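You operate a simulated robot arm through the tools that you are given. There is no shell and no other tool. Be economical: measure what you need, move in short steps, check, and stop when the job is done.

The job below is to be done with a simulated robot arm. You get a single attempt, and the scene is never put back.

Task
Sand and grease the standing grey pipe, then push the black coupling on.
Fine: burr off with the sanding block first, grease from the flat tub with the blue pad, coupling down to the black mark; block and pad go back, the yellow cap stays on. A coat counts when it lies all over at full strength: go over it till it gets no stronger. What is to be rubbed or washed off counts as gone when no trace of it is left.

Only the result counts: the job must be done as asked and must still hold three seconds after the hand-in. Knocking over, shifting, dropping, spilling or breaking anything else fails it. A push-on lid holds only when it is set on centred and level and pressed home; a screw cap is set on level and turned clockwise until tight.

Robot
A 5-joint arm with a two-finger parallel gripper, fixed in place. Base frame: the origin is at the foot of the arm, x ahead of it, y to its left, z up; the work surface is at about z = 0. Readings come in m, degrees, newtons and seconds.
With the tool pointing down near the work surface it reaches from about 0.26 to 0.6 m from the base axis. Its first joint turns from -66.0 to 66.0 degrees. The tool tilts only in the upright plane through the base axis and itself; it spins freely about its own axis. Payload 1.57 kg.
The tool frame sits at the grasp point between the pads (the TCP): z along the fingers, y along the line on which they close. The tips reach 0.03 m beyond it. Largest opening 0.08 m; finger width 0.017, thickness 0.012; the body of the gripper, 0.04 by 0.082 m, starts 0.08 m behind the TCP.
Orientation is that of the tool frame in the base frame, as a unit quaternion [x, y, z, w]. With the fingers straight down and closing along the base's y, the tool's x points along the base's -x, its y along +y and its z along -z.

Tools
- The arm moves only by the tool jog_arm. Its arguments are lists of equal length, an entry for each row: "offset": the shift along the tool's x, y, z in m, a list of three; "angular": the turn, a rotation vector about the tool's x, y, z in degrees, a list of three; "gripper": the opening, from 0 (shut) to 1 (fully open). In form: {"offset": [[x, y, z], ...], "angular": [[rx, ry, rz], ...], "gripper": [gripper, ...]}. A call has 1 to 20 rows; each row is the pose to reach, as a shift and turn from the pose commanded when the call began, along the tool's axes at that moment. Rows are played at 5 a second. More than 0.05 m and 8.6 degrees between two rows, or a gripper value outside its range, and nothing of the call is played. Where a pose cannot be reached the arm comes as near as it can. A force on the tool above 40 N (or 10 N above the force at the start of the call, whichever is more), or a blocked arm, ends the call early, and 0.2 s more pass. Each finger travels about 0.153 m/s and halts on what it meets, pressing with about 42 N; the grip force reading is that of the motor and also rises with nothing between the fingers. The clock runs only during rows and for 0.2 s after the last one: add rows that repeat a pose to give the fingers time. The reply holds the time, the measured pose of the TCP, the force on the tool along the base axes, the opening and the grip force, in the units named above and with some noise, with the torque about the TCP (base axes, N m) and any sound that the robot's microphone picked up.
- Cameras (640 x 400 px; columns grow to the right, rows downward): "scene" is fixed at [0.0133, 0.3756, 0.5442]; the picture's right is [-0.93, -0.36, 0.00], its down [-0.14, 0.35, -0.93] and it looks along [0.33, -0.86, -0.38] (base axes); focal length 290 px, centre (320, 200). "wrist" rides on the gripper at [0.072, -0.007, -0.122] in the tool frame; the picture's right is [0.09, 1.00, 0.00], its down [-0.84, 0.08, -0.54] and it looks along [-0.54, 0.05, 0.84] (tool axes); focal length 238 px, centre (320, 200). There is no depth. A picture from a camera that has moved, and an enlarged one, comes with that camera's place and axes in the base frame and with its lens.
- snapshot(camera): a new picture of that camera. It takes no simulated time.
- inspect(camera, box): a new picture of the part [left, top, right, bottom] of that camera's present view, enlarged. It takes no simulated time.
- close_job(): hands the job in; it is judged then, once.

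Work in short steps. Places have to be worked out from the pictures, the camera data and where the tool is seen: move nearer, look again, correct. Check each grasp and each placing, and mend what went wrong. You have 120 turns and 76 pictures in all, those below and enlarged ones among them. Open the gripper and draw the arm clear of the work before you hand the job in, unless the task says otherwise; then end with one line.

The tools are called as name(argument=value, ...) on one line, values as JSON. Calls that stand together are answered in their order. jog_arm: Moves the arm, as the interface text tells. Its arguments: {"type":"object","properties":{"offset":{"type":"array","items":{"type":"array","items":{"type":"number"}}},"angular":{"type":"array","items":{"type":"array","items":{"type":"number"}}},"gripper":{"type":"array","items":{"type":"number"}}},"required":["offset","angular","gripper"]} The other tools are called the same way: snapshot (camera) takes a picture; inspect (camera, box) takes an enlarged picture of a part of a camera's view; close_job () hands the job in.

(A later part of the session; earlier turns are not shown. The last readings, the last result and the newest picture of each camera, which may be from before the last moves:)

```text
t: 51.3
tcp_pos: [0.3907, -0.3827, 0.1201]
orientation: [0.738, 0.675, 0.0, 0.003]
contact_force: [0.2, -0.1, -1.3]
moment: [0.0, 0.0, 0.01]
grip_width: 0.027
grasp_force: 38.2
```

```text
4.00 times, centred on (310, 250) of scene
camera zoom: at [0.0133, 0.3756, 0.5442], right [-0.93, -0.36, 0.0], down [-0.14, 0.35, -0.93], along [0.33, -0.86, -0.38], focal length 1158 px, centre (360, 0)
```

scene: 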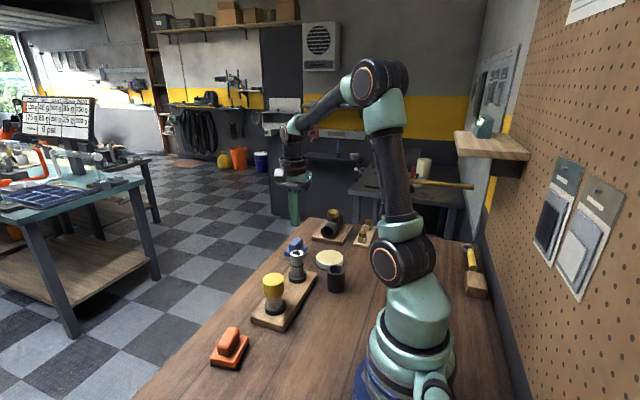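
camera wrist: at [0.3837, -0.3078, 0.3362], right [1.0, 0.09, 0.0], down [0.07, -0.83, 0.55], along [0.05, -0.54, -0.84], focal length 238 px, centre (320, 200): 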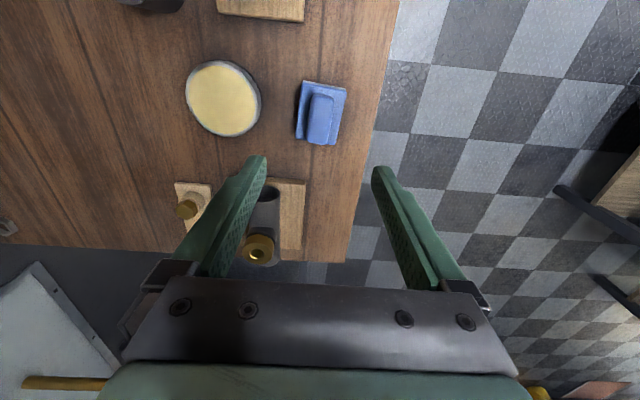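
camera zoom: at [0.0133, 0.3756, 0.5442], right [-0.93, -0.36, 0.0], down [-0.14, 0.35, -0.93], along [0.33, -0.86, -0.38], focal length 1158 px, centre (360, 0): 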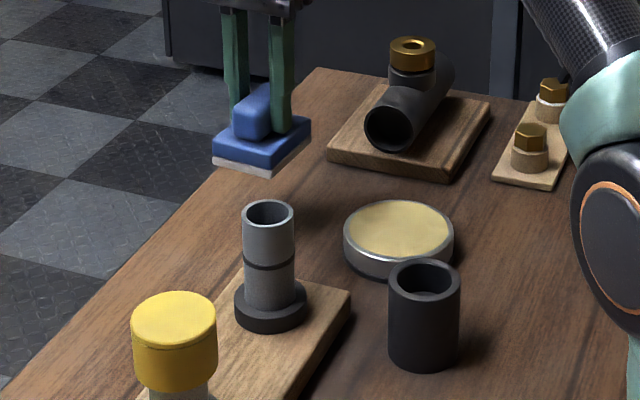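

Pad is held. I move it above the tub (≈(0.267,-0.371)), still high.

jog_arm(offset=[[0, -0.01, -0.005], [0.0002, -0.03, -0.01], [0.0004, -0.055, -0.01], [0.0006, -0.08, -0.01], [0.0008, -0.105, -0.01], [0.0009, -0.12, -0.01], [0.0009, -0.1242, -0.01], [0.0009, -0.1242, -0.01]], angular=[[0, 0, 0], [0, 0, 0], [0, 0, 0], [0, 0, 0], [0, 0, 0], [0, 0, 0], [0, 0, 0], [0, 0, 0]], gripper=[0.2, 0.2, 0.2, 0.2, 0.2, 0.2, 0.2, 0.2])

inspect(camera="scene", box=[280, 210, 380, 300])

inspect(camera="wrist", box=[200, 20, 440, 260])

```text
t: 53.1
tcp_pos: [0.2673, -0.37, 0.1275]
orientation: [0.737, 0.676, -0.001, 0.004]
contact_force: [0.5, -0.2, -0.8]
moment: [0.0, -0.03, -0.02]
grip_width: 0.0269
grasp_force: 37.6
```

```text
4.44 times, centred on (330, 255) of scene
camera zoom: at [0.0133, 0.3756, 0.5442], right [-0.93, -0.36, 0.0], down [-0.14, 0.35, -0.93], along [0.33, -0.86, -0.38], focal length 1287 px, centre (276, -44)
```

zoom: 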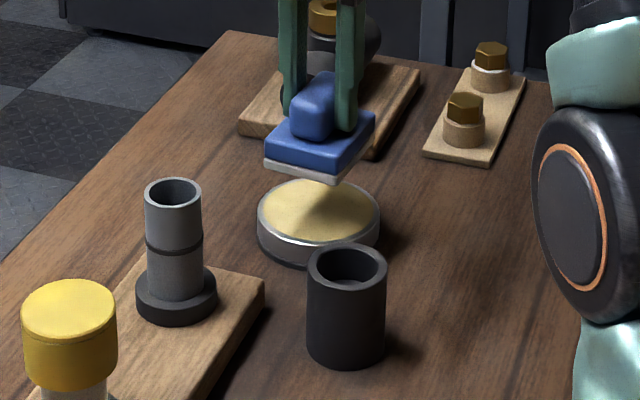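

```text
1.67 times, centred on (320, 140) of wrist
camera zoom: at [0.2659, -0.2976, 0.2493], right [1.0, 0.01, 0.0], down [0.0, -0.84, 0.55], along [0.01, -0.55, -0.84], focal length 397 px, centre (320, 300)
```

zoom: 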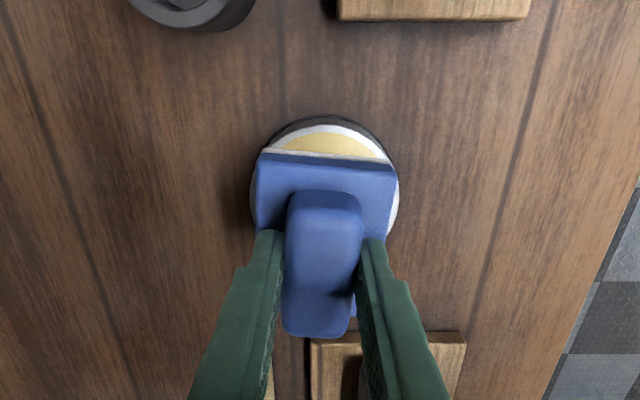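

Pad is over the tub; small correction, then I lower gently toward the grease.

jog_arm(offset=[[-0.0015, 0.003, 0.015], [-0.0015, 0.003, 0.028], [-0.0015, 0.003, 0.035], [-0.0015, 0.003, 0.038], [-0.0015, 0.003, 0.04], [-0.0015, 0.003, 0.0415], [-0.0015, 0.003, 0.0425], [-0.0015, 0.003, 0.0425]], angular=[[0, 0, 0], [0, 0, 0], [0, 0, 0], [0, 0, 0], [0, 0, 0], [0, 0, 0], [0, 0, 0], [0, 0, 0]], gripper=[0.2, 0.2, 0.2, 0.2, 0.2, 0.2, 0.2, 0.2])

inspect(camera="scene", box=[280, 210, 380, 300])

```text
t: 54.9
tcp_pos: [0.2713, -0.3719, 0.0856]
orientation: [0.737, 0.676, 0.0, 0.004]
contact_force: [0.8, 0.5, 0.4]
moment: [-0.02, 0.05, -0.01]
grip_width: 0.0272
grasp_force: 37.4
```

```text
4.44 times, centred on (330, 255) of scene
camera zoom: at [0.0133, 0.3756, 0.5442], right [-0.93, -0.36, 0.0], down [-0.14, 0.35, -0.93], along [0.33, -0.86, -0.38], focal length 1287 px, centre (276, -44)
```

zoom: 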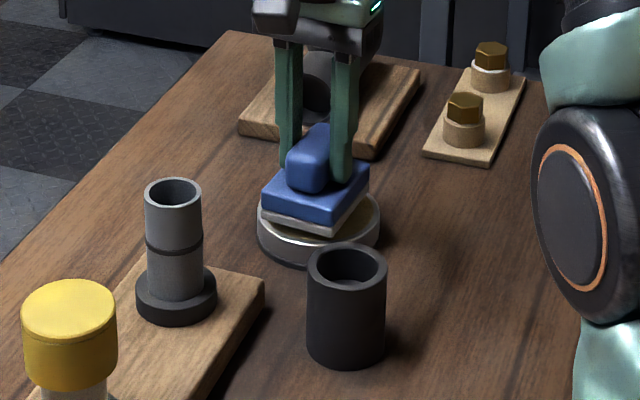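

jog_arm(offset=[[0, 0, 0.0007], [0, 0, 0.0014], [0, 0, 0.0021], [0, 0, 0.0028], [0, 0, 0.0028]], angular=[[0, 0, 0], [0, 0, 0], [0, 0, 0], [0, 0, 0], [0, 0, 0]], gripper=[0.2, 0.2, 0.2, 0.2, 0.2])

```text
t: 56.1
tcp_pos: [0.2708, -0.373, 0.0824]
orientation: [0.737, 0.676, 0.0, 0.004]
contact_force: [0.3, -0.2, -1.4]
moment: [-0.02, 0.01, 0.0]
grip_width: 0.0271
grasp_force: 37.6
```

jog_arm(offset=[[0, 0, 0.0007], [0, 0, 0.0014], [0, 0, 0.0021], [0, 0, 0.0028], [0, 0, 0.0028]], angular=[[0, 0, 0], [0, 0, 0], [0, 0, 0], [0, 0, 0], [0, 0, 0]], gripper=[0.2, 0.2, 0.2, 0.2, 0.2])

```text
t: 57.3
tcp_pos: [0.271, -0.3732, 0.0805]
orientation: [0.737, 0.675, 0.0, 0.003]
contact_force: [0.1, -0.2, -0.6]
moment: [0.0, -0.02, 0.0]
grip_width: 0.027
grasp_force: 38.1
```

jog_arm(offset=[[0, 0, 0.0007], [0, 0, 0.0014], [0, 0, 0.0021], [0, 0, 0.0028], [0, 0, 0.0028]], angular=[[0, 0, 0], [0, 0, 0], [0, 0, 0], [0, 0, 0], [0, 0, 0]], gripper=[0.2, 0.2, 0.2, 0.2, 0.2])

inspect(camera="scene", box=[290, 220, 370, 280])

```text
t: 58.5
tcp_pos: [0.2703, -0.3727, 0.0779]
orientation: [0.738, 0.675, -0.001, 0.004]
contact_force: [-4.2, 8.3, 27.2]
moment: [0.52, 0.46, -0.03]
grip_width: 0.0267
grasp_force: 37.5
```

```text
6.67 times, centred on (330, 250) of scene
camera zoom: at [0.0132, 0.3757, 0.5441], right [-0.93, -0.36, 0.0], down [-0.14, 0.35, -0.93], along [0.33, -0.86, -0.38], focal length 1930 px, centre (253, -133)
```

zoom: 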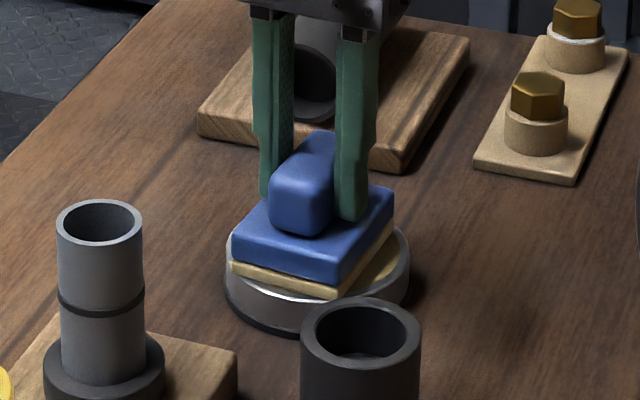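

The pad's felt has turned yellow: loaded. I lift straight up and check.

jog_arm(offset=[[0, 0, -0.002], [0, 0, -0.01], [0, 0, -0.03], [0, 0, -0.06], [0, 0, -0.09], [0, 0, -0.12], [0, 0, -0.14], [0, 0, -0.14]], angular=[[0, 0, 0], [0, 0, 0], [0, 0, 0], [0, 0, 0], [0, 0, 0], [0, 0, 0], [0, 0, 0], [0, 0, 0]], gripper=[0.2, 0.2, 0.2, 0.2, 0.2, 0.2, 0.2, 0.2])

inspect(camera="scene", box=[270, 180, 370, 280])

```text
t: 60.3
tcp_pos: [0.269, -0.3714, 0.2183]
orientation: [0.737, 0.676, 0.0, 0.003]
contact_force: [-0.3, -0.2, -0.9]
moment: [0.01, -0.02, 0.0]
grip_width: 0.0269
grasp_force: 37.8
```

```text
4.00 times, centred on (320, 230) of scene
camera zoom: at [0.0133, 0.3756, 0.5442], right [-0.93, -0.36, 0.0], down [-0.14, 0.35, -0.93], along [0.33, -0.86, -0.38], focal length 1158 px, centre (320, 80)
```

zoom: 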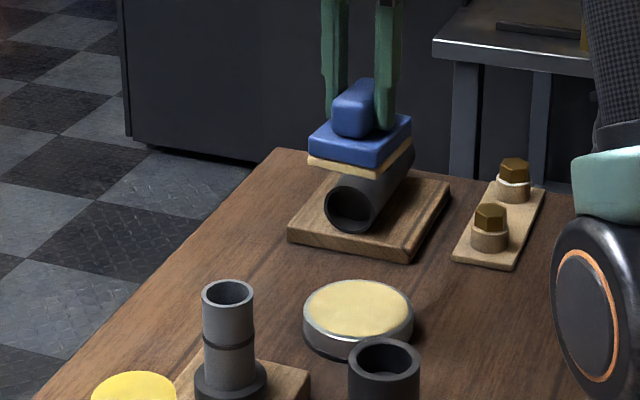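

The tub is unmoved. I carry the loaded pad over the pipe and lower to just above it.

jog_arm(offset=[[0.01, 0.003, 0], [0.03, 0.0091, 0], [0.055, 0.0167, 0], [0.08, 0.0243, 0], [0.105, 0.0319, 0], [0.125, 0.038, 0], [0.1309, 0.0398, 0], [0.1309, 0.0398, 0.02], [0.1309, 0.0398, 0.04], [0.1309, 0.0398, 0.052], [0.1309, 0.0398, 0.056], [0.1309, 0.0398, 0.058], [0.1309, 0.0398, 0.0588], [0.1309, 0.0398, 0.0595], [0.1309, 0.0398, 0.0595]], angular=[[0, 0, 0], [0, 0, 0], [0, 0, 0], [0, 0, 0], [0, 0, 0], [0, 0, 0], [0, 0, 0], [0, 0, 0], [0, 0, 0], [0, 0, 0], [0, 0, 0], [0, 0, 0], [0, 0, 0], [0, 0, 0], [0, 0, 0]], gripper=[0.2, 0.2, 0.2, 0.2, 0.2, 0.2, 0.2, 0.2, 0.2, 0.2, 0.2, 0.2, 0.2, 0.2, 0.2])

```text
t: 63.5
tcp_pos: [0.3222, -0.245, 0.1595]
orientation: [0.738, 0.675, 0.001, 0.006]
contact_force: [-8.4, 0.6, 37.8]
moment: [-0.12, 0.69, -0.01]
grip_width: 0.0269
grasp_force: 37.7
```

Contact with 38 N; I ease off 1 mm and rub in all directions.

jog_arm(offset=[[0, 0, -0.001], [0.012, 0, -0.001], [0, 0, -0.001], [-0.012, 0, -0.001], [0, 0, -0.001], [0.012, 0, -0.001], [0, 0, -0.001], [-0.012, 0, -0.001], [0, 0, -0.001], [0, 0.01, -0.001], [0, 0, -0.001], [0, -0.01, -0.001], [0, 0, -0.001], [0, 0.01, -0.001], [0, 0, -0.001], [0, -0.01, -0.001], [0, 0, -0.001], [0, 0, -0.01]], angular=[[0, 0, 0], [0, 0, 0], [0, 0, 0], [0, 0, 0], [0, 0, 0], [0, 0, 0], [0, 0, 0], [0, 0, 0], [0, 0, 0], [0, 0, 0], [0, 0, 0], [0, 0, 0], [0, 0, 0], [0, 0, 0], [0, 0, 0], [0, 0, 0], [0, 0, 0], [0, 0, 0]], gripper=[0.2, 0.2, 0.2, 0.2, 0.2, 0.2, 0.2, 0.2, 0.2, 0.2, 0.2, 0.2, 0.2, 0.2, 0.2, 0.2, 0.2, 0.2])

jog_arm(offset=[[0, 0, -0.02], [0, 0, -0.05], [0, 0, -0.05]], angular=[[0, 0, 0], [0, 0, 0], [0, 0, 0]], gripper=[0.2, 0.2, 0.2])

inspect(camera="scene", box=[280, 245, 320, 285])

```text
t: 67.3
tcp_pos: [0.319, -0.2446, 0.1667]
orientation: [0.737, 0.676, 0.0, 0.002]
contact_force: [-0.6, -0.6, 0.4]
moment: [-0.02, 0.01, -0.02]
grip_width: 0.0273
grasp_force: 37.4
```

```text
t: 68.1
tcp_pos: [0.3193, -0.245, 0.2181]
orientation: [0.737, 0.675, 0.0, 0.003]
contact_force: [0.0, -0.8, -0.9]
moment: [0.0, 0.02, 0.04]
grip_width: 0.0272
grasp_force: 38.1
```

```text
10.00 times, centred on (300, 265) of scene
camera zoom: at [0.0133, 0.3756, 0.5442], right [-0.93, -0.36, 0.0], down [-0.14, 0.35, -0.93], along [0.33, -0.86, -0.38], focal length 2895 px, centre (520, -450)
```

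zoom: 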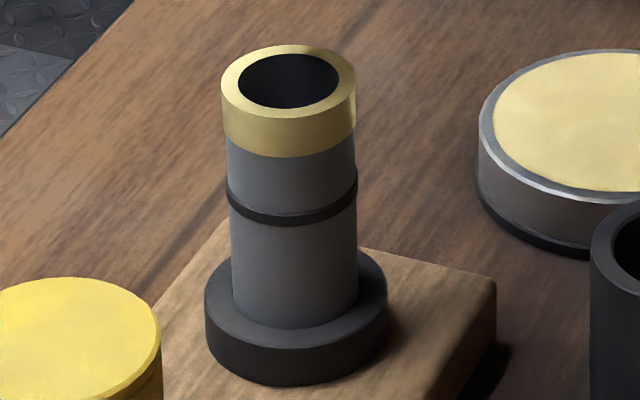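

Grease is on but uneven at back/right. I rub again with more coverage strokes.

jog_arm(offset=[[0, 0, 0.03], [0, 0, 0.05], [0, 0, 0.0565], [0, 0, 0.0585], [0.012, 0, 0.0593], [0, 0, 0.0593], [-0.012, 0, 0.0593], [0, 0, 0.0593], [0, 0.01, 0.0593], [0, 0, 0.0593], [0, -0.01, 0.0593], [0, 0, 0.0593], [0.008, 0.008, 0.0593], [0, 0, 0.0593], [-0.008, -0.008, 0.0593], [0, 0, 0.0593], [0.008, -0.008, 0.0593], [0, 0, 0.0593], [-0.008, 0.008, 0.0593], [0, 0, 0.0593]], angular=[[0, 0, 0], [0, 0, 0], [0, 0, 0], [0, 0, 0], [0, 0, 0], [0, 0, 0], [0, 0, 0], [0, 0, 0], [0, 0, 0], [0, 0, 0], [0, 0, 0], [0, 0, 0], [0, 0, 0], [0, 0, 0], [0, 0, 0], [0, 0, 0], [0, 0, 0], [0, 0, 0], [0, 0, 0], [0, 0, 0]], gripper=[0.2, 0.2, 0.2, 0.2, 0.2, 0.2, 0.2, 0.2, 0.2, 0.2, 0.2, 0.2, 0.2, 0.2, 0.2, 0.2, 0.2, 0.2, 0.2, 0.2])

jog_arm(offset=[[0, 0, -0.01], [0, 0, -0.03], [0, 0, -0.06], [0, 0, -0.06]], angular=[[0, 0, 0], [0, 0, 0], [0, 0, 0], [0, 0, 0]], gripper=[0.2, 0.2, 0.2, 0.2])

inspect(camera="scene", box=[275, 225, 325, 275])

```text
t: 72.3
tcp_pos: [0.3211, -0.2459, 0.1583]
orientation: [0.737, 0.676, 0.001, 0.007]
contact_force: [4.5, -4.9, 19.9]
moment: [-0.26, 0.14, 0.09]
grip_width: 0.0269
grasp_force: 37.8
```

```text
t: 73.3
tcp_pos: [0.3206, -0.2451, 0.2181]
orientation: [0.737, 0.675, 0.0, 0.003]
contact_force: [0.0, 0.0, -0.5]
moment: [0.02, -0.02, 0.01]
grip_width: 0.0273
grasp_force: 37.9
```

```text
8.00 times, centred on (300, 250) of scene
camera zoom: at [0.0133, 0.3756, 0.5442], right [-0.93, -0.36, 0.0], down [-0.14, 0.35, -0.93], along [0.33, -0.86, -0.38], focal length 2316 px, centre (480, -200)
```

zoom: 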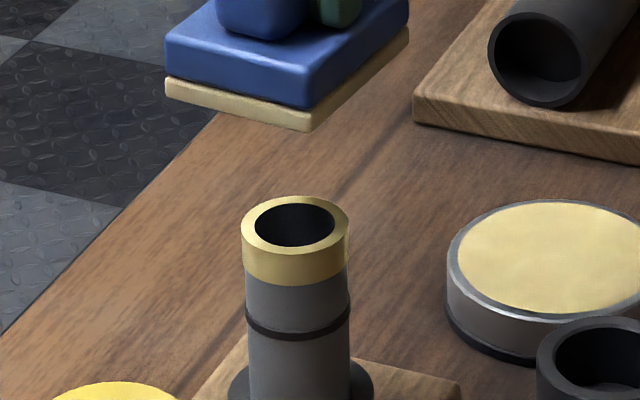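

Stronger and evener. To be sure of full strength I reload the pad at the tub once more.

jog_arm(offset=[[-0.01, -0.003, 0], [-0.03, -0.0091, 0], [-0.055, -0.0167, 0], [-0.08, -0.0243, 0], [-0.105, -0.0319, 0], [-0.125, -0.038, 0], [-0.1309, -0.0395, 0], [-0.1309, -0.0395, 0.03], [-0.1309, -0.0395, 0.07], [-0.1309, -0.0395, 0.105], [-0.1309, -0.0395, 0.125], [-0.1309, -0.0395, 0.133], [-0.1309, -0.0395, 0.1365], [-0.1309, -0.0395, 0.138], [-0.1309, -0.0395, 0.1388], [-0.1309, -0.0395, 0.1395], [-0.1309, -0.0395, 0.1395]], angular=[[0, 0, 0], [0, 0, 0], [0, 0, 0], [0, 0, 0], [0, 0, 0], [0, 0, 0], [0, 0, 0], [0, 0, 0], [0, 0, 0], [0, 0, 0], [0, 0, 0], [0, 0, 0], [0, 0, 0], [0, 0, 0], [0, 0, 0], [0, 0, 0], [0, 0, 0]], gripper=[0.2, 0.2, 0.2, 0.2, 0.2, 0.2, 0.2, 0.2, 0.2, 0.2, 0.2, 0.2, 0.2, 0.2, 0.2, 0.2, 0.2])

```text
t: 76.9
tcp_pos: [0.2702, -0.3731, 0.0777]
orientation: [0.737, 0.676, -0.001, 0.004]
contact_force: [0.0, 0.9, -0.8]
moment: [-0.02, 0.03, 0.01]
grip_width: 0.0271
grasp_force: 37.7
```

jog_arm(offset=[[0, 0, 0.0007], [0, 0, 0.0014], [0, 0, 0.002], [0, 0, 0.002]], angular=[[0, 0, 0], [0, 0, 0], [0, 0, 0], [0, 0, 0]], gripper=[0.2, 0.2, 0.2, 0.2])

```text
t: 77.9
tcp_pos: [0.2707, -0.3713, 0.077]
orientation: [0.737, 0.675, 0.0, 0.004]
contact_force: [0.0, -0.5, -0.9]
moment: [0.03, 0.02, -0.02]
grip_width: 0.0271
grasp_force: 37.7
```

jog_arm(offset=[[0, 0, 0.0007], [0, 0, 0.0014], [0, 0, 0.0021], [0, 0, 0.0028], [0, 0, 0.0028]], angular=[[0, 0, 0], [0, 0, 0], [0, 0, 0], [0, 0, 0], [0, 0, 0]], gripper=[0.2, 0.2, 0.2, 0.2, 0.2])

```text
t: 79.2
tcp_pos: [0.2714, -0.3729, 0.0757]
orientation: [0.737, 0.676, 0.0, 0.004]
contact_force: [-1.0, 2.1, 6.9]
moment: [0.2, 0.26, -0.04]
grip_width: 0.0272
grasp_force: 37.6
stopped in row 5: the force on the tool passed its limit at 41 N (the readings are from after the stop); the commanded pose is now the measured one
```

Dipped. Back over the pipe, then lower gently.

jog_arm(offset=[[0, 0, -0.003], [0, 0, -0.02], [0, 0, -0.06], [0, 0, -0.1], [0, 0, -0.13], [0.01, 0.003, -0.142], [0.03, 0.0091, -0.142], [0.055, 0.0167, -0.142], [0.08, 0.0243, -0.142], [0.105, 0.0319, -0.142], [0.125, 0.038, -0.142], [0.1309, 0.0396, -0.142], [0.1309, 0.0396, -0.12], [0.1309, 0.0396, -0.1], [0.1309, 0.0396, -0.09], [0.1309, 0.0396, -0.086], [0.1309, 0.0396, -0.084], [0.1309, 0.0396, -0.083], [0.1309, 0.0396, -0.0825]], angular=[[0, 0, 0], [0, 0, 0], [0, 0, 0], [0, 0, 0], [0, 0, 0], [0, 0, 0], [0, 0, 0], [0, 0, 0], [0, 0, 0], [0, 0, 0], [0, 0, 0], [0, 0, 0], [0, 0, 0], [0, 0, 0], [0, 0, 0], [0, 0, 0], [0, 0, 0], [0, 0, 0], [0, 0, 0]], gripper=[0.2, 0.2, 0.2, 0.2, 0.2, 0.2, 0.2, 0.2, 0.2, 0.2, 0.2, 0.2, 0.2, 0.2, 0.2, 0.2, 0.2, 0.2, 0.2])

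```text
t: 83.2
tcp_pos: [0.3214, -0.2457, 0.1595]
orientation: [0.737, 0.676, 0.001, 0.005]
contact_force: [-6.7, 5.5, 30.1]
moment: [0.27, 0.65, -0.05]
grip_width: 0.0272
grasp_force: 37.8
```

jog_arm(offset=[[0.012, 0, -0.0003], [0, 0, -0.0003], [-0.012, 0, -0.0003], [0, 0, -0.0003], [0, 0.01, -0.0003], [0, 0, -0.0003], [0, -0.01, -0.0003], [0, 0, -0.0003], [0.008, 0.008, -0.0003], [0, 0, -0.0003], [-0.008, -0.008, -0.0003], [0, 0, -0.0003], [0.008, -0.008, -0.0003], [0, 0, -0.0003], [-0.008, 0.008, -0.0003], [0, 0, -0.0003], [0.012, 0, -0.0003], [0, 0, -0.0003], [-0.012, 0, -0.0003], [0, 0, -0.0003]], angular=[[0, 0, 0], [0, 0, 0], [0, 0, 0], [0, 0, 0], [0, 0, 0], [0, 0, 0], [0, 0, 0], [0, 0, 0], [0, 0, 0], [0, 0, 0], [0, 0, 0], [0, 0, 0], [0, 0, 0], [0, 0, 0], [0, 0, 0], [0, 0, 0], [0, 0, 0], [0, 0, 0], [0, 0, 0], [0, 0, 0]], gripper=[0.2, 0.2, 0.2, 0.2, 0.2, 0.2, 0.2, 0.2, 0.2, 0.2, 0.2, 0.2, 0.2, 0.2, 0.2, 0.2, 0.2, 0.2, 0.2, 0.2])

jog_arm(offset=[[0, 0, -0.01], [0, 0, -0.03], [0, 0, -0.06], [0, 0, -0.06]], angular=[[0, 0, 0], [0, 0, 0], [0, 0, 0], [0, 0, 0]], gripper=[0.2, 0.2, 0.2, 0.2])

inspect(camera="scene", box=[275, 225, 325, 275])

```text
t: 86.1
tcp_pos: [0.3166, -0.2403, 0.1591]
orientation: [0.736, 0.677, 0.0, 0.001]
contact_force: [-0.8, -1.1, 3.8]
moment: [-0.13, 0.12, 0.03]
grip_width: 0.0272
grasp_force: 37.4
stopped in row 14: the force on the tool passed its limit at 48 N (the readings are from after the stop); the commanded pose is now the measured one
```

```text
t: 87.1
tcp_pos: [0.3186, -0.2397, 0.2191]
orientation: [0.737, 0.676, 0.001, 0.001]
contact_force: [0.9, -0.1, -0.2]
moment: [0.03, 0.01, -0.01]
grip_width: 0.027
grasp_force: 37.9
```

```text
8.00 times, centred on (300, 250) of scene
camera zoom: at [0.0133, 0.3756, 0.5442], right [-0.93, -0.36, 0.0], down [-0.14, 0.35, -0.93], along [0.33, -0.86, -0.38], focal length 2316 px, centre (480, -200)
```

zoom: 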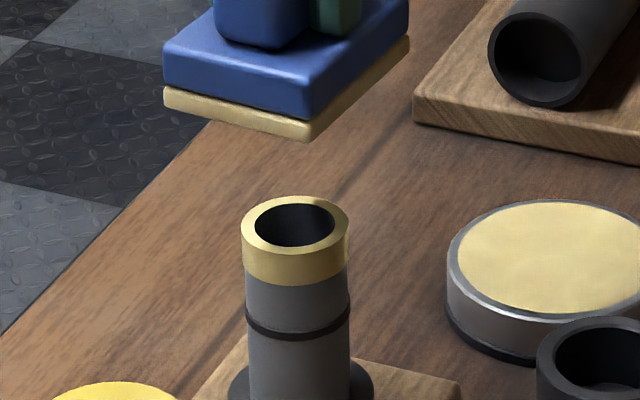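

No change from before: the coat is saturated. I take the pad back to its place.

jog_arm(offset=[[-0.01, 0.006, 0], [-0.03, 0.0187, 0], [-0.055, 0.0342, 0], [-0.08, 0.0498, 0], [-0.105, 0.0653, 0], [-0.125, 0.0778, 0], [-0.1355, 0.0843, 0], [-0.1355, 0.0843, 0.03], [-0.1355, 0.0843, 0.07], [-0.1355, 0.0843, 0.11], [-0.1355, 0.0843, 0.135], [-0.1355, 0.0843, 0.15], [-0.1355, 0.0843, 0.155], [-0.1355, 0.0843, 0.155]], angular=[[0, 0, 0], [0, 0, 0], [0, 0, 0], [0, 0, 0], [0, 0, 0], [0, 0, 0], [0, 0, 0], [0, 0, 0], [0, 0, 0], [0, 0, 0], [0, 0, 0], [0, 0, 0], [0, 0, 0], [0, 0, 0]], gripper=[0.2, 0.2, 0.2, 0.2, 0.2, 0.2, 0.2, 0.2, 0.2, 0.2, 0.2, 0.2, 0.2, 0.2])

inspect(camera="wrist", box=[220, 60, 420, 260])

```text
t: 90.1
tcp_pos: [0.3908, -0.3815, 0.0636]
orientation: [0.736, 0.677, 0.001, 0.001]
contact_force: [0.0, 0.4, -1.2]
moment: [-0.01, 0.0, -0.01]
grip_width: 0.027
grasp_force: 37.5
```

```text
2.00 times, centred on (320, 160) of wrist
camera zoom: at [0.3902, -0.309, 0.1851], right [1.0, 0.01, 0.0], down [0.01, -0.84, 0.54], along [0.0, -0.54, -0.84], focal length 477 px, centre (320, 280)
```

zoom: 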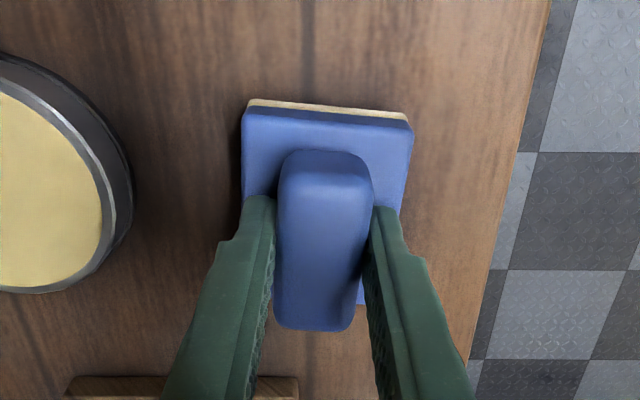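

Same view as at pick-up. I lower until touchdown.

jog_arm(offset=[[0, 0, 0.003], [0, 0, 0.006], [0, 0, 0.007], [0, 0, 0.008], [0, 0, 0.009], [0, 0, 0.0095], [0, 0, 0.0095]], angular=[[0, 0, 0], [0, 0, 0], [0, 0, 0], [0, 0, 0], [0, 0, 0], [0, 0, 0], [0, 0, 0]], gripper=[0.2, 0.2, 0.2, 0.2, 0.2, 0.2, 0.2])

```text
t: 91.7
tcp_pos: [0.3897, -0.3825, 0.0534]
orientation: [0.736, 0.676, 0.001, 0.0]
contact_force: [0.8, -0.5, 0.2]
moment: [-0.02, 0.03, 0.01]
grip_width: 0.0269
grasp_force: 37.6
```

jog_arm(offset=[[0, 0, 0.0007], [0, 0, 0.0014], [0, 0, 0.002], [0, 0, 0.002]], angular=[[0, 0, 0], [0, 0, 0], [0, 0, 0], [0, 0, 0]], gripper=[0.2, 0.2, 0.2, 0.2])

```text
t: 92.7
tcp_pos: [0.3905, -0.3833, 0.0535]
orientation: [0.737, 0.676, 0.001, 0.001]
contact_force: [-4.1, 7.7, 24.0]
moment: [0.01, 0.41, -0.13]
grip_width: 0.0271
grasp_force: 37.6
```

It's down. I ease off, release, rise, then move above the coupling.

jog_arm(offset=[[0, 0, -0.0015], [0, 0, -0.0015], [0, 0, -0.0015], [0, 0, -0.03], [0, 0, -0.07], [0, 0, -0.11], [0, 0, -0.15], [0, 0, -0.165]], angular=[[0, 0, 0], [0, 0, 0], [0, 0, 0], [0, 0, 0], [0, 0, 0], [0, 0, 0], [0, 0, 0], [0, 0, 0]], gripper=[0.2, 0.55, 0.55, 0.55, 0.9, 1, 1, 1])

jog_arm(offset=[[0.01, -0.0195, 0], [0.025, -0.0487, 0], [0.04, -0.078, 0], [0.055, -0.1072, 0], [0.07, -0.1364, 0], [0.085, -0.1656, 0], [0.097, -0.189, 0], [0.097, -0.189, 0]], angular=[[0, 0, -1], [0, 0, -2], [0, 0, -3], [0, 0, -4], [0, 0, -5], [0, 0, -5], [0, 0, -5], [0, 0, -5]], gripper=[1, 1, 1, 1, 1, 1, 1, 1])

snapshot(camera="wrist")

inspect(camera="scene", box=[260, 210, 380, 310])

```text
t: 94.5
tcp_pos: [0.3895, -0.3825, 0.2175]
orientation: [0.737, 0.676, 0.001, 0.0]
contact_force: [-0.7, 0.1, 0.1]
moment: [-0.02, -0.01, -0.05]
grip_width: 0.0803
grasp_force: 0.0
```

```text
t: 96.3
tcp_pos: [0.2098, -0.2714, 0.2163]
orientation: [0.707, 0.708, 0.0, 0.0]
contact_force: [0.3, 0.4, 0.0]
moment: [-0.02, -0.01, 0.03]
grip_width: 0.0801
grasp_force: 0.0
```

```text
33 pictures are left
camera wrist: at [0.203, -0.1974, 0.338], right [1.0, 0.09, 0.0], down [0.08, -0.84, 0.54], along [0.05, -0.54, -0.84], focal length 238 px, centre (320, 200)
```

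wrist: 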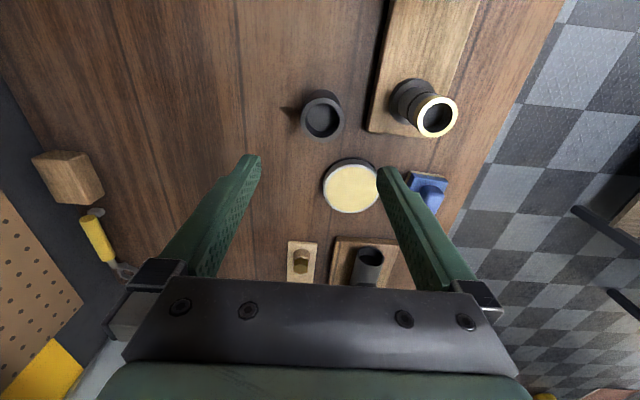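

```text
4.00 times, centred on (320, 260) of scene
camera zoom: at [0.0133, 0.3756, 0.5442], right [-0.93, -0.36, 0.0], down [-0.14, 0.35, -0.93], along [0.33, -0.86, -0.38], focal length 1158 px, centre (320, -40)
```

zoom: 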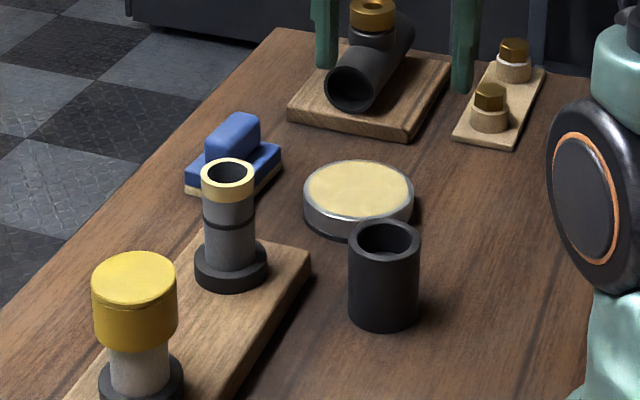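

Both the tub and pad are in place. I look closer at the coupling and the greased rim in the wrist view.

inspect(camera="wrist", box=[280, 60, 480, 160])

```text
3.20 times, centred on (380, 110) of wrist
camera zoom: at [0.203, -0.1974, 0.338], right [1.0, 0.09, 0.0], down [0.08, -0.84, 0.54], along [0.05, -0.54, -0.84], focal length 763 px, centre (128, 488)
```

zoom: 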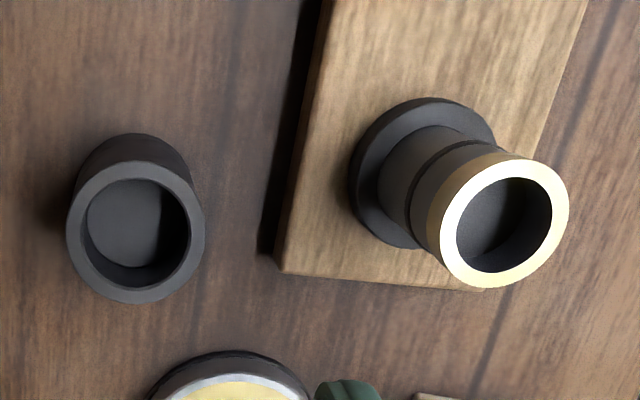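

inspect(camera="wrist", box=[295, 85, 350, 145])

```text
6.67 times, centred on (322, 115) of wrist
camera zoom: at [0.203, -0.1974, 0.338], right [1.0, 0.09, 0.0], down [0.08, -0.84, 0.54], along [0.05, -0.54, -0.84], focal length 1589 px, centre (303, 767)
```

zoom: 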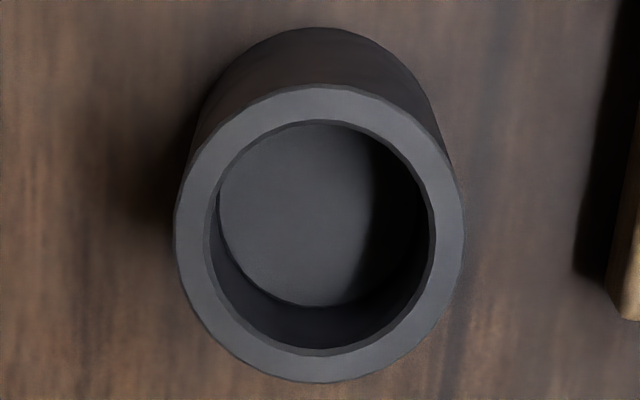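

The coupling centre is ≈(0.212,-0.268), ≈0.057 tall with a stop mid-way. I descend around it and grip at mid height.

jog_arm(offset=[[0.0036, 0.0025, 0.03], [0.0036, 0.0025, 0.07], [0.0036, 0.0025, 0.1], [0.0036, 0.0025, 0.12], [0.0036, 0.0025, 0.12]], angular=[[0, 0, 0], [0, 0, 0], [0, 0, 0], [0, 0, 0], [0, 0, 0]], gripper=[1, 1, 1, 1, 1])

inspect(camera="wrist", box=[220, 60, 420, 260])

```text
t: 97.5
tcp_pos: [0.2144, -0.2661, 0.0972]
orientation: [0.706, 0.708, 0.0, 0.0]
contact_force: [-1.2, -0.5, -1.2]
moment: [-0.01, 0.01, -0.01]
grip_width: 0.08
grasp_force: 0.2
```

```text
2.00 times, centred on (320, 160) of wrist
camera zoom: at [0.2067, -0.1941, 0.2175], right [1.0, 0.09, 0.0], down [0.08, -0.84, 0.54], along [0.05, -0.54, -0.84], focal length 477 px, centre (320, 280)
```

zoom: 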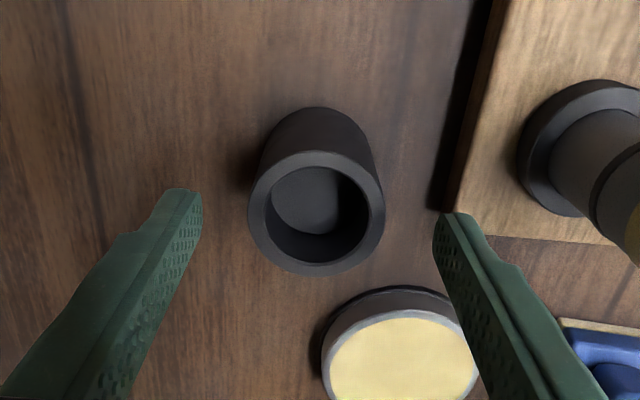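

Small correction, descend, and close.

jog_arm(offset=[[-0.002, -0.0015, 0.02], [-0.002, -0.0015, 0.04], [-0.002, -0.0015, 0.05], [-0.002, -0.0015, 0.0535], [-0.002, -0.0015, 0.0535], [-0.002, -0.0015, 0.0535], [-0.002, -0.0015, 0.0535], [-0.002, -0.0015, 0.0535], [-0.002, -0.0015, 0.0535]], angular=[[0, 0, 0], [0, 0, 0], [0, 0, 0], [0, 0, 0], [0, 0, 0], [0, 0, 0], [0, 0, 0], [0, 0, 0], [0, 0, 0]], gripper=[1, 1, 1, 1, 0.8, 0.6, 0.5, 0.5, 0.5])

```text
t: 99.5
tcp_pos: [0.2105, -0.2688, 0.0442]
orientation: [0.707, 0.707, 0.0, 0.0]
contact_force: [-0.2, 0.8, -0.5]
moment: [0.03, -0.03, 0.0]
grip_width: 0.0492
grasp_force: 41.8
```

Gripped at 0.049. I lift slowly and carry over the pipe.

jog_arm(offset=[[0, 0, -0.005], [0, 0, -0.02], [0, 0, -0.045], [0, 0, -0.075], [0, 0, -0.105], [0, 0, -0.135], [0, 0, -0.145], [0.003, 0.013, -0.145], [0.008, 0.035, -0.145], [0.013, 0.06, -0.145], [0.019, 0.085, -0.145], [0.023, 0.104, -0.145], [0.0242, 0.11, -0.145], [0.0242, 0.11, -0.145], [0.0242, 0.11, -0.145]], angular=[[0, 0, 0], [0, 0, 0], [0, 0, 0], [0, 0, 0], [0, 0, 0], [0, 0, 0], [0, 0, 0], [0, 0, 0], [0, 0, 0], [0, 0, 0], [0, 0, 0], [0, 0, 0], [0, 0, 0], [0, 0, 0], [0, 0, 0]], gripper=[0.5, 0.5, 0.5, 0.5, 0.5, 0.5, 0.5, 0.5, 0.5, 0.5, 0.5, 0.5, 0.5, 0.5, 0.5])

inspect(camera="scene", box=[260, 210, 340, 290])

inspect(camera="wrist", box=[240, 80, 400, 240])

```text
t: 102.7
tcp_pos: [0.3226, -0.2426, 0.1881]
orientation: [0.706, 0.708, 0.001, 0.0]
contact_force: [0.2, -0.4, -0.4]
moment: [-0.02, 0.01, 0.03]
grip_width: 0.0492
grasp_force: 41.7
```

```text
5.00 times, centred on (300, 250) of scene
camera zoom: at [0.0133, 0.3756, 0.5442], right [-0.93, -0.36, 0.0], down [-0.14, 0.35, -0.93], along [0.33, -0.86, -0.38], focal length 1447 px, centre (420, -50)
```

zoom: 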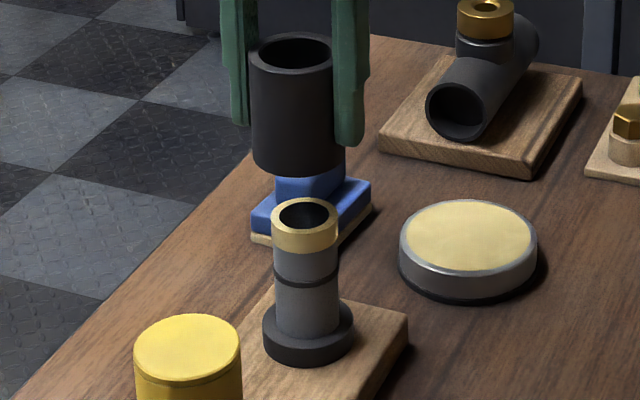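

```text
2.50 times, centred on (320, 160) of wrist
camera zoom: at [0.3143, -0.171, 0.309], right [1.0, 0.09, 0.0], down [0.08, -0.84, 0.54], along [0.05, -0.54, -0.84], focal length 596 px, centre (320, 300)
```

zoom: 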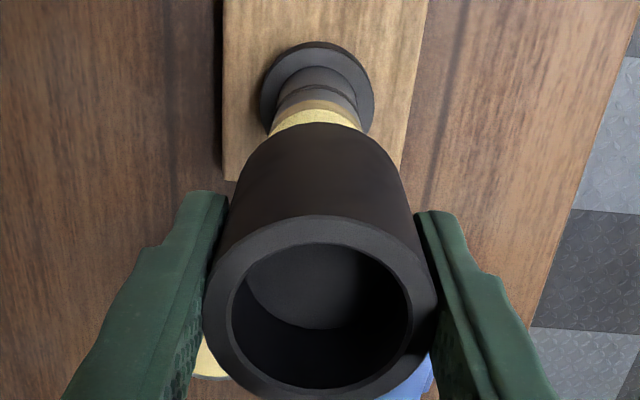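

By the wrist view the coupling needs ≈1.6 mm toward -x. I correct and lower to just above the rim.

jog_arm(offset=[[-0.0005, -0.0016, 0.01], [-0.0005, -0.0016, 0.025], [-0.0005, -0.0016, 0.035], [-0.0005, -0.0016, 0.038], [-0.0005, -0.0016, 0.038]], angular=[[0, 0, 0], [0, 0, 0], [0, 0, 0], [0, 0, 0], [0, 0, 0]], gripper=[0.5, 0.5, 0.5, 0.5, 0.5])

inspect(camera="scene", box=[275, 230, 325, 280])

inspect(camera="wrist", box=[270, 80, 370, 180])

```text
t: 103.9
tcp_pos: [0.3205, -0.2443, 0.1497]
orientation: [0.707, 0.708, 0.0, 0.0]
contact_force: [0.0, -0.3, 0.1]
moment: [0.0, 0.01, 0.02]
grip_width: 0.0496
grasp_force: 42.0
```

```text
8.00 times, centred on (300, 255) of scene
camera zoom: at [0.0133, 0.3756, 0.5442], right [-0.93, -0.36, 0.0], down [-0.14, 0.35, -0.93], along [0.33, -0.86, -0.38], focal length 2316 px, centre (480, -240)
```

zoom: 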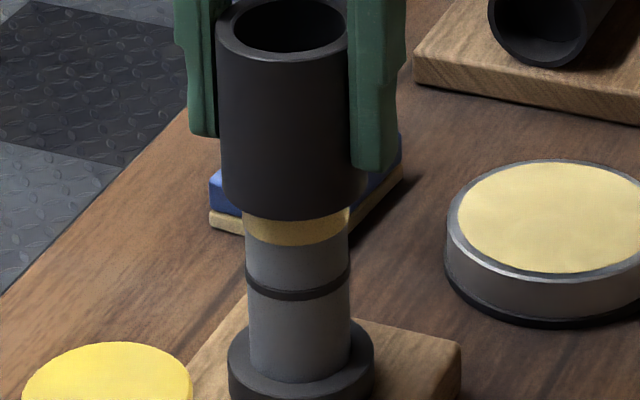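

```text
4.00 times, centred on (320, 130) of wrist
camera zoom: at [0.313, -0.172, 0.2712], right [1.0, 0.09, 0.0], down [0.08, -0.84, 0.54], along [0.05, -0.54, -0.84], focal length 953 px, centre (320, 480)
```

zoom: 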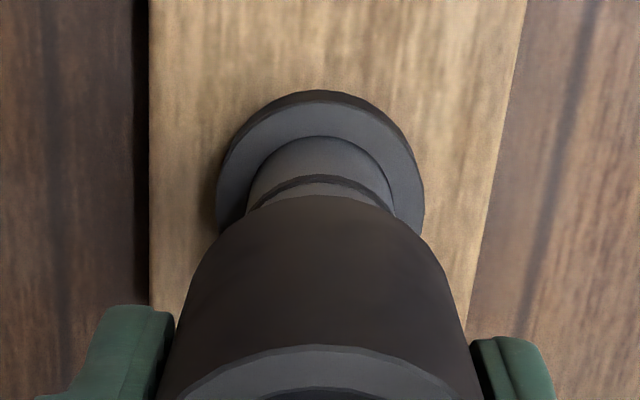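

Alignment looks good in both views. I lower gently and feel for the entry.

jog_arm(offset=[[0, 0, 0.003], [0, 0, 0.005], [0, 0, 0.0065], [0, 0, 0.008], [0, 0, 0.009], [0, 0, 0.01], [0, 0, 0.01]], angular=[[0, 0, 0], [0, 0, 0], [0, 0, 0], [0, 0, 0], [0, 0, 0], [0, 0, 0], [0, 0, 0]], gripper=[0.5, 0.5, 0.5, 0.5, 0.5, 0.5, 0.5])

inspect(camera="scene", box=[275, 230, 325, 280])

```text
t: 105.5
tcp_pos: [0.3196, -0.2451, 0.141]
orientation: [0.706, 0.708, 0.001, 0.0]
contact_force: [-0.1, -0.3, -1.4]
moment: [-0.02, -0.02, -0.02]
grip_width: 0.0488
grasp_force: 41.9
```

```text
8.00 times, centred on (300, 255) of scene
camera zoom: at [0.0133, 0.3756, 0.5442], right [-0.93, -0.36, 0.0], down [-0.14, 0.35, -0.93], along [0.33, -0.86, -0.38], focal length 2316 px, centre (480, -240)
```

zoom: 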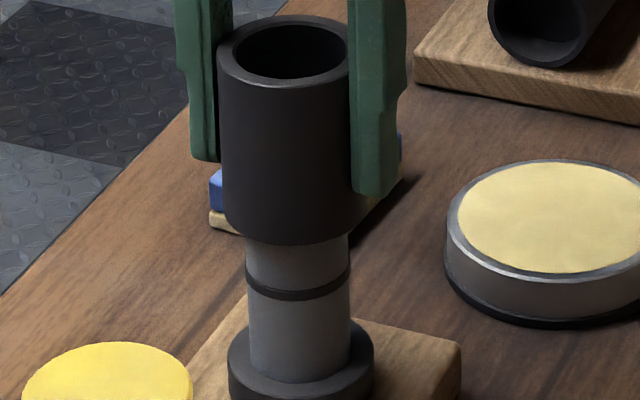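

No resistance yet, continuing gently.

jog_arm(offset=[[0, 0, 0.0015], [0, 0, 0.003], [0, 0, 0.0045], [0, 0, 0.006], [0, 0, 0.0075], [0, 0, 0.009], [0, 0, 0.009]], angular=[[0, 0, 0], [0, 0, 0], [0, 0, 0], [0, 0, 0], [0, 0, 0], [0, 0, 0], [0, 0, 0]], gripper=[0.5, 0.5, 0.5, 0.5, 0.5, 0.5, 0.5])

inspect(camera="scene", box=[275, 230, 325, 280])

```text
t: 107.1
tcp_pos: [0.3195, -0.2433, 0.1322]
orientation: [0.706, 0.708, 0.0, 0.0]
contact_force: [-0.5, -0.1, -1.0]
moment: [-0.01, 0.01, 0.02]
grip_width: 0.049
grasp_force: 42.2
```

```text
8.00 times, centred on (300, 255) of scene
camera zoom: at [0.0133, 0.3756, 0.5442], right [-0.93, -0.36, 0.0], down [-0.14, 0.35, -0.93], along [0.33, -0.86, -0.38], focal length 2316 px, centre (480, -240)
```

zoom: 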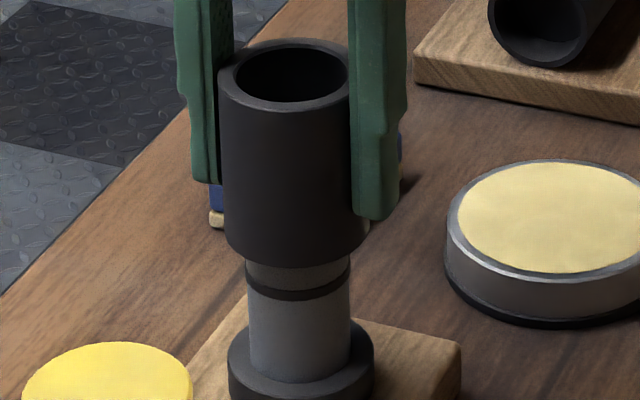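

It is going onto the pipe freely. I continue down in small steps toward the mark.

jog_arm(offset=[[0, 0, 0.001], [0, 0, 0.002], [0, 0, 0.003], [0, 0, 0.004], [0, 0, 0.005], [0, 0, 0.006], [0, 0, 0.007], [0, 0, 0.008], [0, 0, 0.008]], angular=[[0, 0, 0], [0, 0, 0], [0, 0, 0], [0, 0, 0], [0, 0, 0], [0, 0, 0], [0, 0, 0], [0, 0, 0], [0, 0, 0]], gripper=[0.5, 0.5, 0.5, 0.5, 0.5, 0.5, 0.5, 0.5, 0.5])

inspect(camera="scene", box=[275, 230, 325, 280])

```text
t: 109.1
tcp_pos: [0.3193, -0.2442, 0.1221]
orientation: [0.707, 0.708, 0.0, 0.0]
contact_force: [0.5, -0.2, -0.7]
moment: [0.0, 0.0, 0.0]
grip_width: 0.0491
grasp_force: 41.9
```

```text
8.00 times, centred on (300, 255) of scene
camera zoom: at [0.0133, 0.3756, 0.5442], right [-0.93, -0.36, 0.0], down [-0.14, 0.35, -0.93], along [0.33, -0.86, -0.38], focal length 2316 px, centre (480, -240)
```

zoom: 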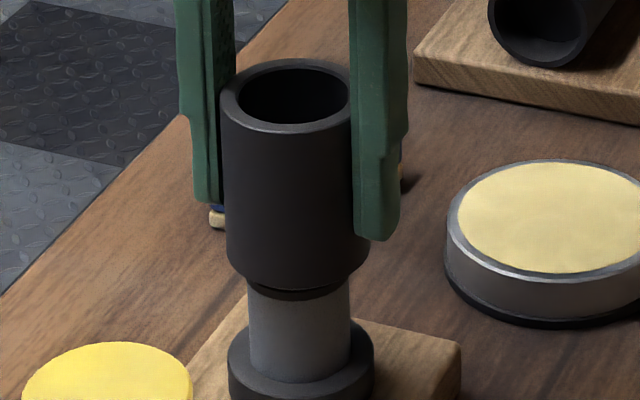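

Seen obliquely, there are still ≈4–5 mm to the mark. I continue until the stop is felt.

jog_arm(offset=[[0, 0, 0.0007], [0, 0, 0.0014], [0, 0, 0.0021], [0, 0, 0.0028], [0, 0, 0.0035], [0, 0, 0.0035]], angular=[[0, 0, 0], [0, 0, 0], [0, 0, 0], [0, 0, 0], [0, 0, 0], [0, 0, 0]], gripper=[0.5, 0.5, 0.5, 0.5, 0.5, 0.5])

inspect(camera="scene", box=[280, 250, 320, 285])

```text
t: 110.5
tcp_pos: [0.3199, -0.2435, 0.1206]
orientation: [0.706, 0.709, 0.0, 0.001]
contact_force: [7.1, 3.6, -4.4]
moment: [0.15, -0.2, -0.03]
grip_width: 0.0493
grasp_force: 42.0
```

```text
11.43 times, centred on (300, 268) of scene
camera zoom: at [0.0133, 0.3756, 0.5442], right [-0.93, -0.36, 0.0], down [-0.14, 0.35, -0.93], along [0.33, -0.86, -0.38], focal length 3308 px, centre (549, -571)
```

zoom: 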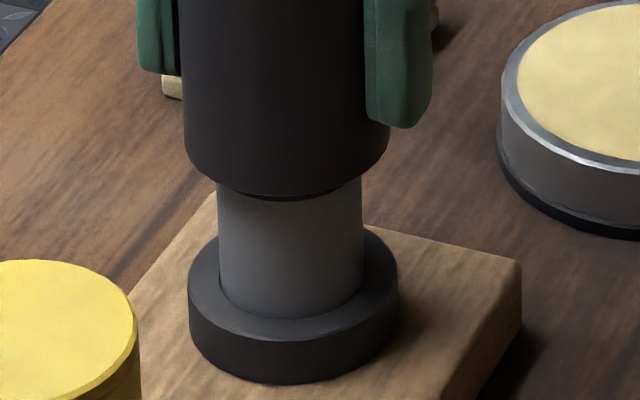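

Slight side force (wall contact) appears; I shift 0.4 mm with it and go further down.

jog_arm(offset=[[0.0002, 0.0004, 0], [0.0002, 0.0004, 0.0007], [0.0002, 0.0004, 0.0014], [0.0002, 0.0004, 0.002], [0.0002, 0.0004, 0.002]], angular=[[0, 0, 0], [0, 0, 0], [0, 0, 0], [0, 0, 0], [0, 0, 0]], gripper=[0.5, 0.5, 0.5, 0.5, 0.5])

```text
t: 111.7
tcp_pos: [0.3199, -0.2446, 0.1193]
orientation: [0.707, 0.708, 0.0, 0.0]
contact_force: [-6.9, 12.5, 35.1]
moment: [0.39, 0.33, -0.01]
grip_width: 0.0489
grasp_force: 41.9
```

inspect(camera="scene", box=[280, 250, 320, 285])

inspect(camera="wrist", box=[270, 80, 370, 180])

```text
11.43 times, centred on (300, 268) of scene
camera zoom: at [0.0131, 0.3757, 0.5441], right [-0.93, -0.36, 0.0], down [-0.14, 0.35, -0.93], along [0.33, -0.86, -0.38], focal length 3308 px, centre (549, -571)
```

zoom: 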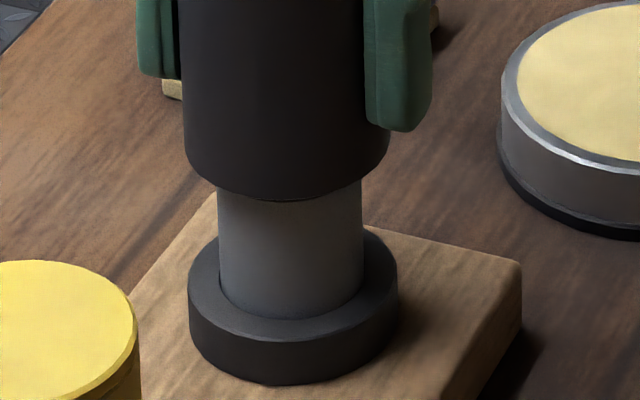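

```text
4.00 times, centred on (320, 130) of wrist
camera zoom: at [0.3131, -0.1717, 0.2399], right [1.0, 0.09, 0.0], down [0.08, -0.84, 0.54], along [0.05, -0.54, -0.84], focal length 953 px, centre (320, 480)
```

zoom: 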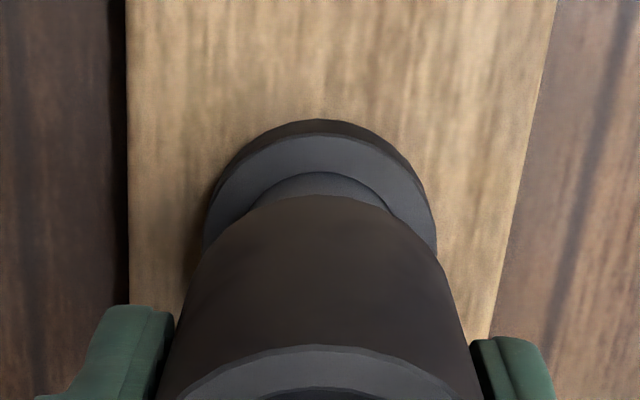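

The coupling seems still ≈3 mm short of the mark with 35 N and some side force. I relieve the side force and press on.

jog_arm(offset=[[0.0006, -0.0002, 0], [0.0006, -0.0002, 0.0005], [0.0006, -0.0002, 0.001], [0.0006, -0.0002, 0.0015], [0.0006, -0.0002, 0.0015]], angular=[[0, 0, 0], [0, 0, 0], [0, 0, 0], [0, 0, 0], [0, 0, 0]], gripper=[0.5, 0.5, 0.5, 0.5, 0.5])

inspect(camera="scene", box=[280, 250, 320, 285])

```text
t: 112.9
tcp_pos: [0.3205, -0.2449, 0.1172]
orientation: [0.706, 0.708, 0.001, 0.001]
contact_force: [-13.0, -0.8, 40.9]
moment: [-0.15, 0.61, -0.03]
grip_width: 0.0489
grasp_force: 41.9
```

```text
11.43 times, centred on (300, 268) of scene
camera zoom: at [0.0131, 0.3757, 0.5441], right [-0.93, -0.36, 0.0], down [-0.14, 0.35, -0.93], along [0.33, -0.86, -0.38], focal length 3308 px, centre (549, -571)
```

zoom: 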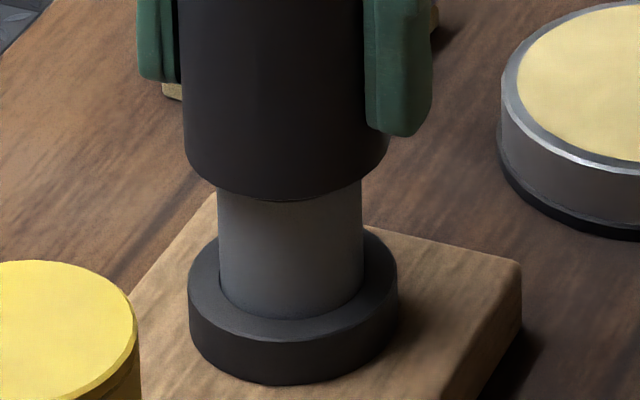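

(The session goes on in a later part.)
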